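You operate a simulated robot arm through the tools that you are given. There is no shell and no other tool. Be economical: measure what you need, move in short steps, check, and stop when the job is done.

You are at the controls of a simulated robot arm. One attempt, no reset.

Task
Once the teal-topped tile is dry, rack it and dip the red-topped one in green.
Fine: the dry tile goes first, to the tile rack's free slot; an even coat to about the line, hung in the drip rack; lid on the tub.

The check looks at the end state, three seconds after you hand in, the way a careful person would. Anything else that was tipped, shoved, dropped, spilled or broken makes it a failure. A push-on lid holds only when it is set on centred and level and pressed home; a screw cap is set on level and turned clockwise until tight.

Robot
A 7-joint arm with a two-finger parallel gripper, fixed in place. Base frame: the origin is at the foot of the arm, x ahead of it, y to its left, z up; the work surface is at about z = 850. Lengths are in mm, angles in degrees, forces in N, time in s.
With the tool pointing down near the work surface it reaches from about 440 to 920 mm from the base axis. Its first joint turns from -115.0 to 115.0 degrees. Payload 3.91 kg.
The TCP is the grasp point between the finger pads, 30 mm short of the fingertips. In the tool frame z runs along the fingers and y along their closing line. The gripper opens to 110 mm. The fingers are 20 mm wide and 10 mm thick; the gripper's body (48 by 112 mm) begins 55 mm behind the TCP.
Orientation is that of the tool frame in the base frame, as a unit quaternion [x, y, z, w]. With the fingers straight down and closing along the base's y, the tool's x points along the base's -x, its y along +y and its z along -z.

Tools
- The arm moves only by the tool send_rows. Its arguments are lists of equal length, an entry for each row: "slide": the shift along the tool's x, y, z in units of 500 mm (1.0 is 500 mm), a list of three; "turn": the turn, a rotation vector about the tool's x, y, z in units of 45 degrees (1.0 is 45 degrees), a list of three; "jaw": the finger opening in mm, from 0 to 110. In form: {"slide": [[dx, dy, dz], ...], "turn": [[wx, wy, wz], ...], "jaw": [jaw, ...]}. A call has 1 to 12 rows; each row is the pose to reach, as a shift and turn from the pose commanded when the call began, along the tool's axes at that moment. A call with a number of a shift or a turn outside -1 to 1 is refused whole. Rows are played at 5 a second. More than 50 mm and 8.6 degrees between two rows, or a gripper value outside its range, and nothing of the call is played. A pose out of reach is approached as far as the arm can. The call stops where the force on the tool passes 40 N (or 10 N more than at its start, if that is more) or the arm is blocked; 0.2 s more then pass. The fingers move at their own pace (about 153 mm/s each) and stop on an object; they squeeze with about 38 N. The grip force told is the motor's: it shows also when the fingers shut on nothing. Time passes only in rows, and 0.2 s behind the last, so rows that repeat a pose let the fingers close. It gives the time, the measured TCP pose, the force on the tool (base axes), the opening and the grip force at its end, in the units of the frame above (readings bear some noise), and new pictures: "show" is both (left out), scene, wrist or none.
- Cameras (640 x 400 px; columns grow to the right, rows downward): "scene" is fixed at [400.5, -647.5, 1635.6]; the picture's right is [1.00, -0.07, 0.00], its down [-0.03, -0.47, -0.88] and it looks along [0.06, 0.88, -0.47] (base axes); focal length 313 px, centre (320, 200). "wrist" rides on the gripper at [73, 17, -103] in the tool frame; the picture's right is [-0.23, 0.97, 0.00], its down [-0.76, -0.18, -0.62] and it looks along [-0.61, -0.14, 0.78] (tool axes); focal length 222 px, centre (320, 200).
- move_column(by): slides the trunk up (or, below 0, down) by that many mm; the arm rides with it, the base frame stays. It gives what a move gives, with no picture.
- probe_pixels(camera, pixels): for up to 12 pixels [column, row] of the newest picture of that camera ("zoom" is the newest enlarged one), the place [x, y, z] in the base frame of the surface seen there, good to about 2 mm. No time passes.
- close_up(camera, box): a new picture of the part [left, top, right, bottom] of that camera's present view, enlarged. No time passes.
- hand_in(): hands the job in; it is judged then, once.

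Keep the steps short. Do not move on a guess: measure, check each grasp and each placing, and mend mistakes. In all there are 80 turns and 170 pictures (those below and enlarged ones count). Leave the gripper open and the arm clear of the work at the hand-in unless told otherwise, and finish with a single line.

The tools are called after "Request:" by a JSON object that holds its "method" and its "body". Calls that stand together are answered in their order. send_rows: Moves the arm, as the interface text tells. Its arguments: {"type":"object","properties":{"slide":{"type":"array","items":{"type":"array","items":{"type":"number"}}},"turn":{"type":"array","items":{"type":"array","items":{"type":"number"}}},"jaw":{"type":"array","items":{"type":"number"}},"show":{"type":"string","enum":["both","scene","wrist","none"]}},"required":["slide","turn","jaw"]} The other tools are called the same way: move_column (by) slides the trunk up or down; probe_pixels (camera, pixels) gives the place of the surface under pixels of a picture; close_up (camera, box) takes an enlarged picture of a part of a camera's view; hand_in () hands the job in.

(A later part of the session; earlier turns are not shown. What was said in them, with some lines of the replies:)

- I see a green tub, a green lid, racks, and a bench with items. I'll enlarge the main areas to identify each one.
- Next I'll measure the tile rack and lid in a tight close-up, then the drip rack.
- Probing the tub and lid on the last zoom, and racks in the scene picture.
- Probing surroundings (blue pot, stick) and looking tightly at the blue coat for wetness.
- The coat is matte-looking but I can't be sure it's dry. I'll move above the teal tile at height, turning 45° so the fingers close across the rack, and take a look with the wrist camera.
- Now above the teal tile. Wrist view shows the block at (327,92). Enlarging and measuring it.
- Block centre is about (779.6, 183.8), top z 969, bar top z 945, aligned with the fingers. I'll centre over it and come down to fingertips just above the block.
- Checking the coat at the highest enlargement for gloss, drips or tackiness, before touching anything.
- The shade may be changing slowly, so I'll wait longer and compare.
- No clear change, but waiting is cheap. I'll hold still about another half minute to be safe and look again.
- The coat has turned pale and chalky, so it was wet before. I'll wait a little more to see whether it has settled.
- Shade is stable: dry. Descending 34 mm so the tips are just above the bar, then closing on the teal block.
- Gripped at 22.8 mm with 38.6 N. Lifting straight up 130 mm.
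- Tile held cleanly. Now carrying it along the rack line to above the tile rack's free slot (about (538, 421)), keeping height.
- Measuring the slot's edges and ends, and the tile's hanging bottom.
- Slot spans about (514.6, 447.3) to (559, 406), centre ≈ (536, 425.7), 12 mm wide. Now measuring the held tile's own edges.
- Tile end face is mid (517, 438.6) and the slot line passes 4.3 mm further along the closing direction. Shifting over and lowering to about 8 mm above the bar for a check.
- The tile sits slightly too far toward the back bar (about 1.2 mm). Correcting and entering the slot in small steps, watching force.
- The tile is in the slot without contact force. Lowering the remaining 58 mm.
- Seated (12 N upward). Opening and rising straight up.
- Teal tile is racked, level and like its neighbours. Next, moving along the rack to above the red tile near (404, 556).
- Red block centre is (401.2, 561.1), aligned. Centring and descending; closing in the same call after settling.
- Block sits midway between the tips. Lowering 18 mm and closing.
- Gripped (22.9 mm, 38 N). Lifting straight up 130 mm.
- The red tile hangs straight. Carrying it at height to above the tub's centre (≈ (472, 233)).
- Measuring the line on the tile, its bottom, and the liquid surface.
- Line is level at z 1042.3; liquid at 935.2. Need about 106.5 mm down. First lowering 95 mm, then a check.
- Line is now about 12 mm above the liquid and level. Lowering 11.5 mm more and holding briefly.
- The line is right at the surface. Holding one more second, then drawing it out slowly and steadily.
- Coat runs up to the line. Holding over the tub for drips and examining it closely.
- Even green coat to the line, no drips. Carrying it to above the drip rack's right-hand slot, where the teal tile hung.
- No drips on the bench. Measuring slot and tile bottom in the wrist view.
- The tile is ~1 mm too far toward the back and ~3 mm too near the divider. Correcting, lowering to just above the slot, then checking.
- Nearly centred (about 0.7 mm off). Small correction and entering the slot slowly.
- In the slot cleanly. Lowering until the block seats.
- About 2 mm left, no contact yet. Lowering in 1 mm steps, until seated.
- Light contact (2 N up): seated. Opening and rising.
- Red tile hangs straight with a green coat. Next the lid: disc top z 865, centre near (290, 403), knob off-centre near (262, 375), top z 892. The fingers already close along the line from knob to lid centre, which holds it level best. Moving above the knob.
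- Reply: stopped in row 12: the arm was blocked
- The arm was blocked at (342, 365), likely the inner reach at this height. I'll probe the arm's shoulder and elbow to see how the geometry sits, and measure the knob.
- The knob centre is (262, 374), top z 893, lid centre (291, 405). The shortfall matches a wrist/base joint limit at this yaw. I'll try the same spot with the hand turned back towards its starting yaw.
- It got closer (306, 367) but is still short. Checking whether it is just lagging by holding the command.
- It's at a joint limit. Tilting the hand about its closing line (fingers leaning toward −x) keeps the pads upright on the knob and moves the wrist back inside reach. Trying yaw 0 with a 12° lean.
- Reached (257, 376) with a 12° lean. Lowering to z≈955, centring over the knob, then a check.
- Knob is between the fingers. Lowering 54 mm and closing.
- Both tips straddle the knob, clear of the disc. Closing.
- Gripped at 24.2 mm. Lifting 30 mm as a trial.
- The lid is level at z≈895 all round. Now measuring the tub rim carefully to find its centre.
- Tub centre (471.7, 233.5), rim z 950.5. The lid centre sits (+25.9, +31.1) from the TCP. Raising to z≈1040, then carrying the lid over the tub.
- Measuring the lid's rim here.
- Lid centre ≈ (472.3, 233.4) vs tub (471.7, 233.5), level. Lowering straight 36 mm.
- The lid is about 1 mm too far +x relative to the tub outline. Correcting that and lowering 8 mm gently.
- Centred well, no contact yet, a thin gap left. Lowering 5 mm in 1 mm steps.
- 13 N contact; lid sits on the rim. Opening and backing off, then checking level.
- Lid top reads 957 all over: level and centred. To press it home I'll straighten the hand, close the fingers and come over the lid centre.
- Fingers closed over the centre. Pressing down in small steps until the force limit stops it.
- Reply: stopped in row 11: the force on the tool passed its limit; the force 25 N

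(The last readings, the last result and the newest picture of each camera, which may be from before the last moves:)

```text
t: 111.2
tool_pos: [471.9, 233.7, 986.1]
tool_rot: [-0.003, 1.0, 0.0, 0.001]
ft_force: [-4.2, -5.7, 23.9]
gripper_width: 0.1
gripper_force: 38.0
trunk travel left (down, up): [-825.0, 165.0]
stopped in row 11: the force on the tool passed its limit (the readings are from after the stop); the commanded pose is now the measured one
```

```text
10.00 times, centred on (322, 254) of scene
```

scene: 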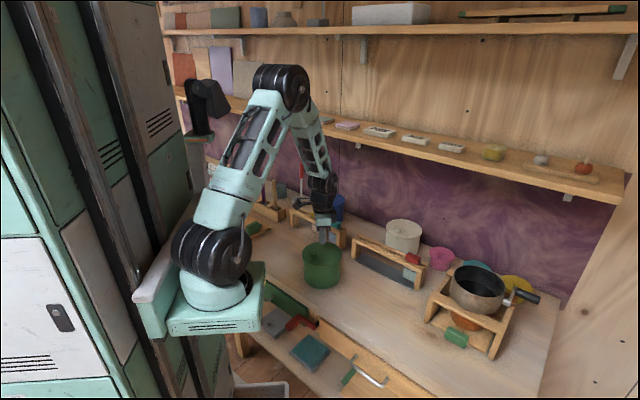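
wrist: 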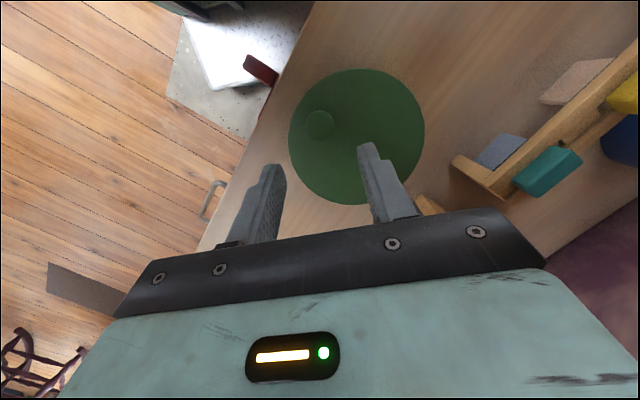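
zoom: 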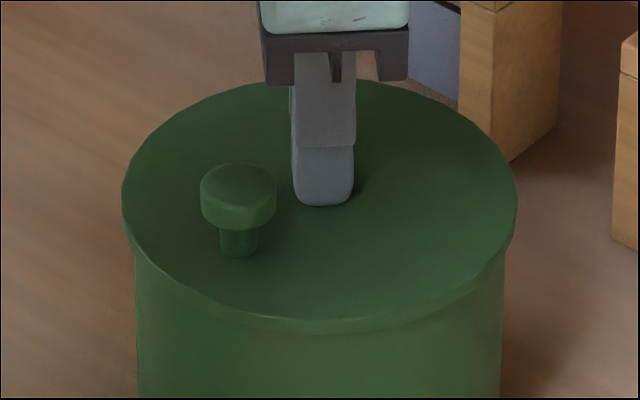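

Force limit reached (≈40 N) with lid top at 956–957, the same as the other closed tubs. Rising clear and opening.

Request:
{"method": "send_rows", "body": {"slide": [[0, 0, -0.05], [0, 0, -0.13], [0, 0, -0.22], [0, 0, -0.31], [0.05, 0.05, -0.38], [0.1, 0.1, -0.4], [0.1, 0.1, -0.4]], "turn": [[0, 0, 0], [0, 0, 0], [0, 0, 0], [0, 0, 0], [0, 0, 0], [0, 0, 0], [0, 0, 0]], "jaw": [0, 0, 20, 60, 100, 105, 105]}}

Request:
{"method": "close_up", "body": {"camera": "scene", "box": [230, 180, 390, 300]}}

Request:
{"method": "close_up", "body": {"camera": "scene", "box": [396, 234, 436, 290]}}

Request:
{"method": "close_up", "body": {"camera": "scene", "box": [296, 234, 348, 290]}}

Request:
{"method": "probe_pixels", "body": {"camera": "zoom", "pixels": [[195, 130], [445, 130], [320, 60], [320, 210], [320, 140], [230, 125], [230, 80], [410, 80]]}}

```text
t: 112.8
tool_pos: [420.2, 283.4, 1183.5]
tool_rot: [-0.003, 1.0, 0.0, 0.001]
ft_force: [0.0, -0.4, 1.3]
gripper_width: 105.2
gripper_force: 0.0
trunk travel left (down, up): [-825.0, 165.0]
```

scene: 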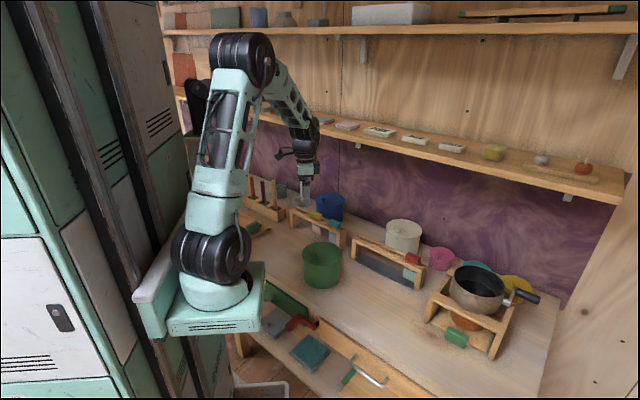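
wrist: 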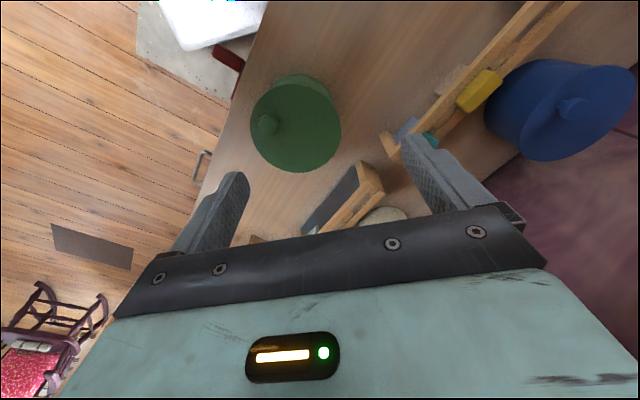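

```text
3.33 times, centred on (310, 240) of scene
```

zoom: 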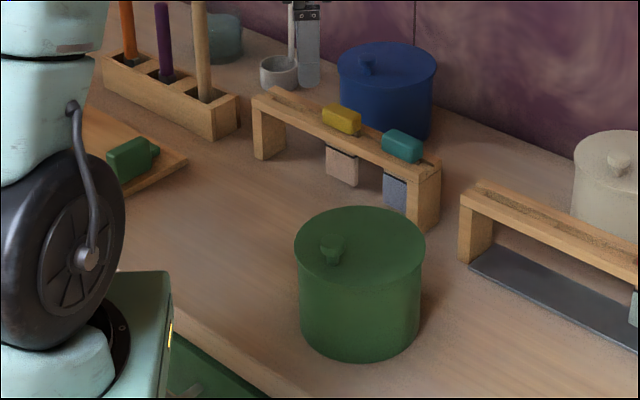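

```text
7.14 times, centred on (416, 262) of scene
```

zoom: 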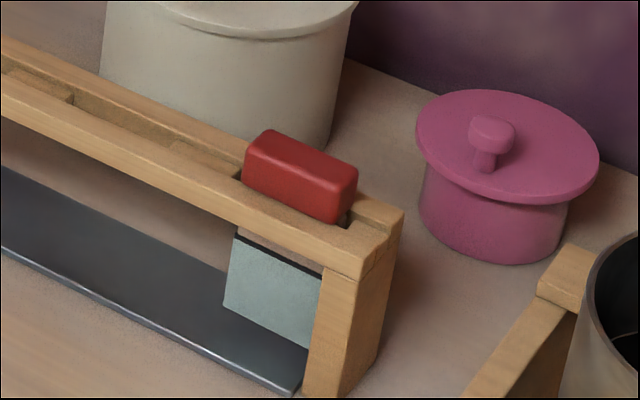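

```text
7.14 times, centred on (322, 262) of scene
```

zoom: 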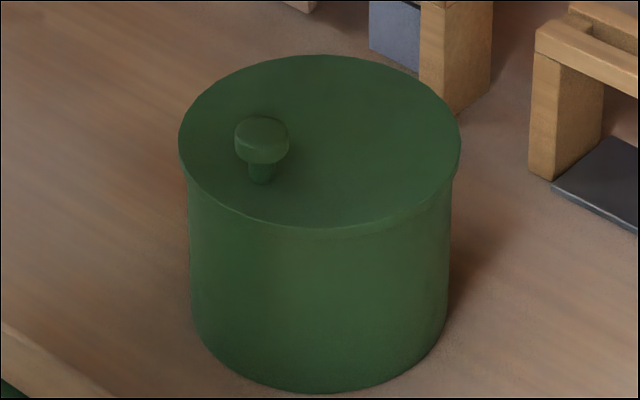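

```text
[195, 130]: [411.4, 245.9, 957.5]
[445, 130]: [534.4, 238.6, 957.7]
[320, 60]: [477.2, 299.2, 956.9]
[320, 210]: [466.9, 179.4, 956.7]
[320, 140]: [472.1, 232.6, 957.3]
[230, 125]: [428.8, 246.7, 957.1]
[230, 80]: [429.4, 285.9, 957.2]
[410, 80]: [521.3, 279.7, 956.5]
```

Everything checks out: teal tile is racked, red tile hangs coated and drying, the lid is level at z≈957 and pressed, nothing else has moved, and the gripper is open and clear. Handing in.

Request:
{"method": "hand_in", "body": {}}

```text
The job is handed in.
```

The dry teal-topped tile is in the tile rack's free slot, the red-topped tile is dipped evenly in green to its line and hung in the drip rack, and the green tub's lid is on level and pressed home.
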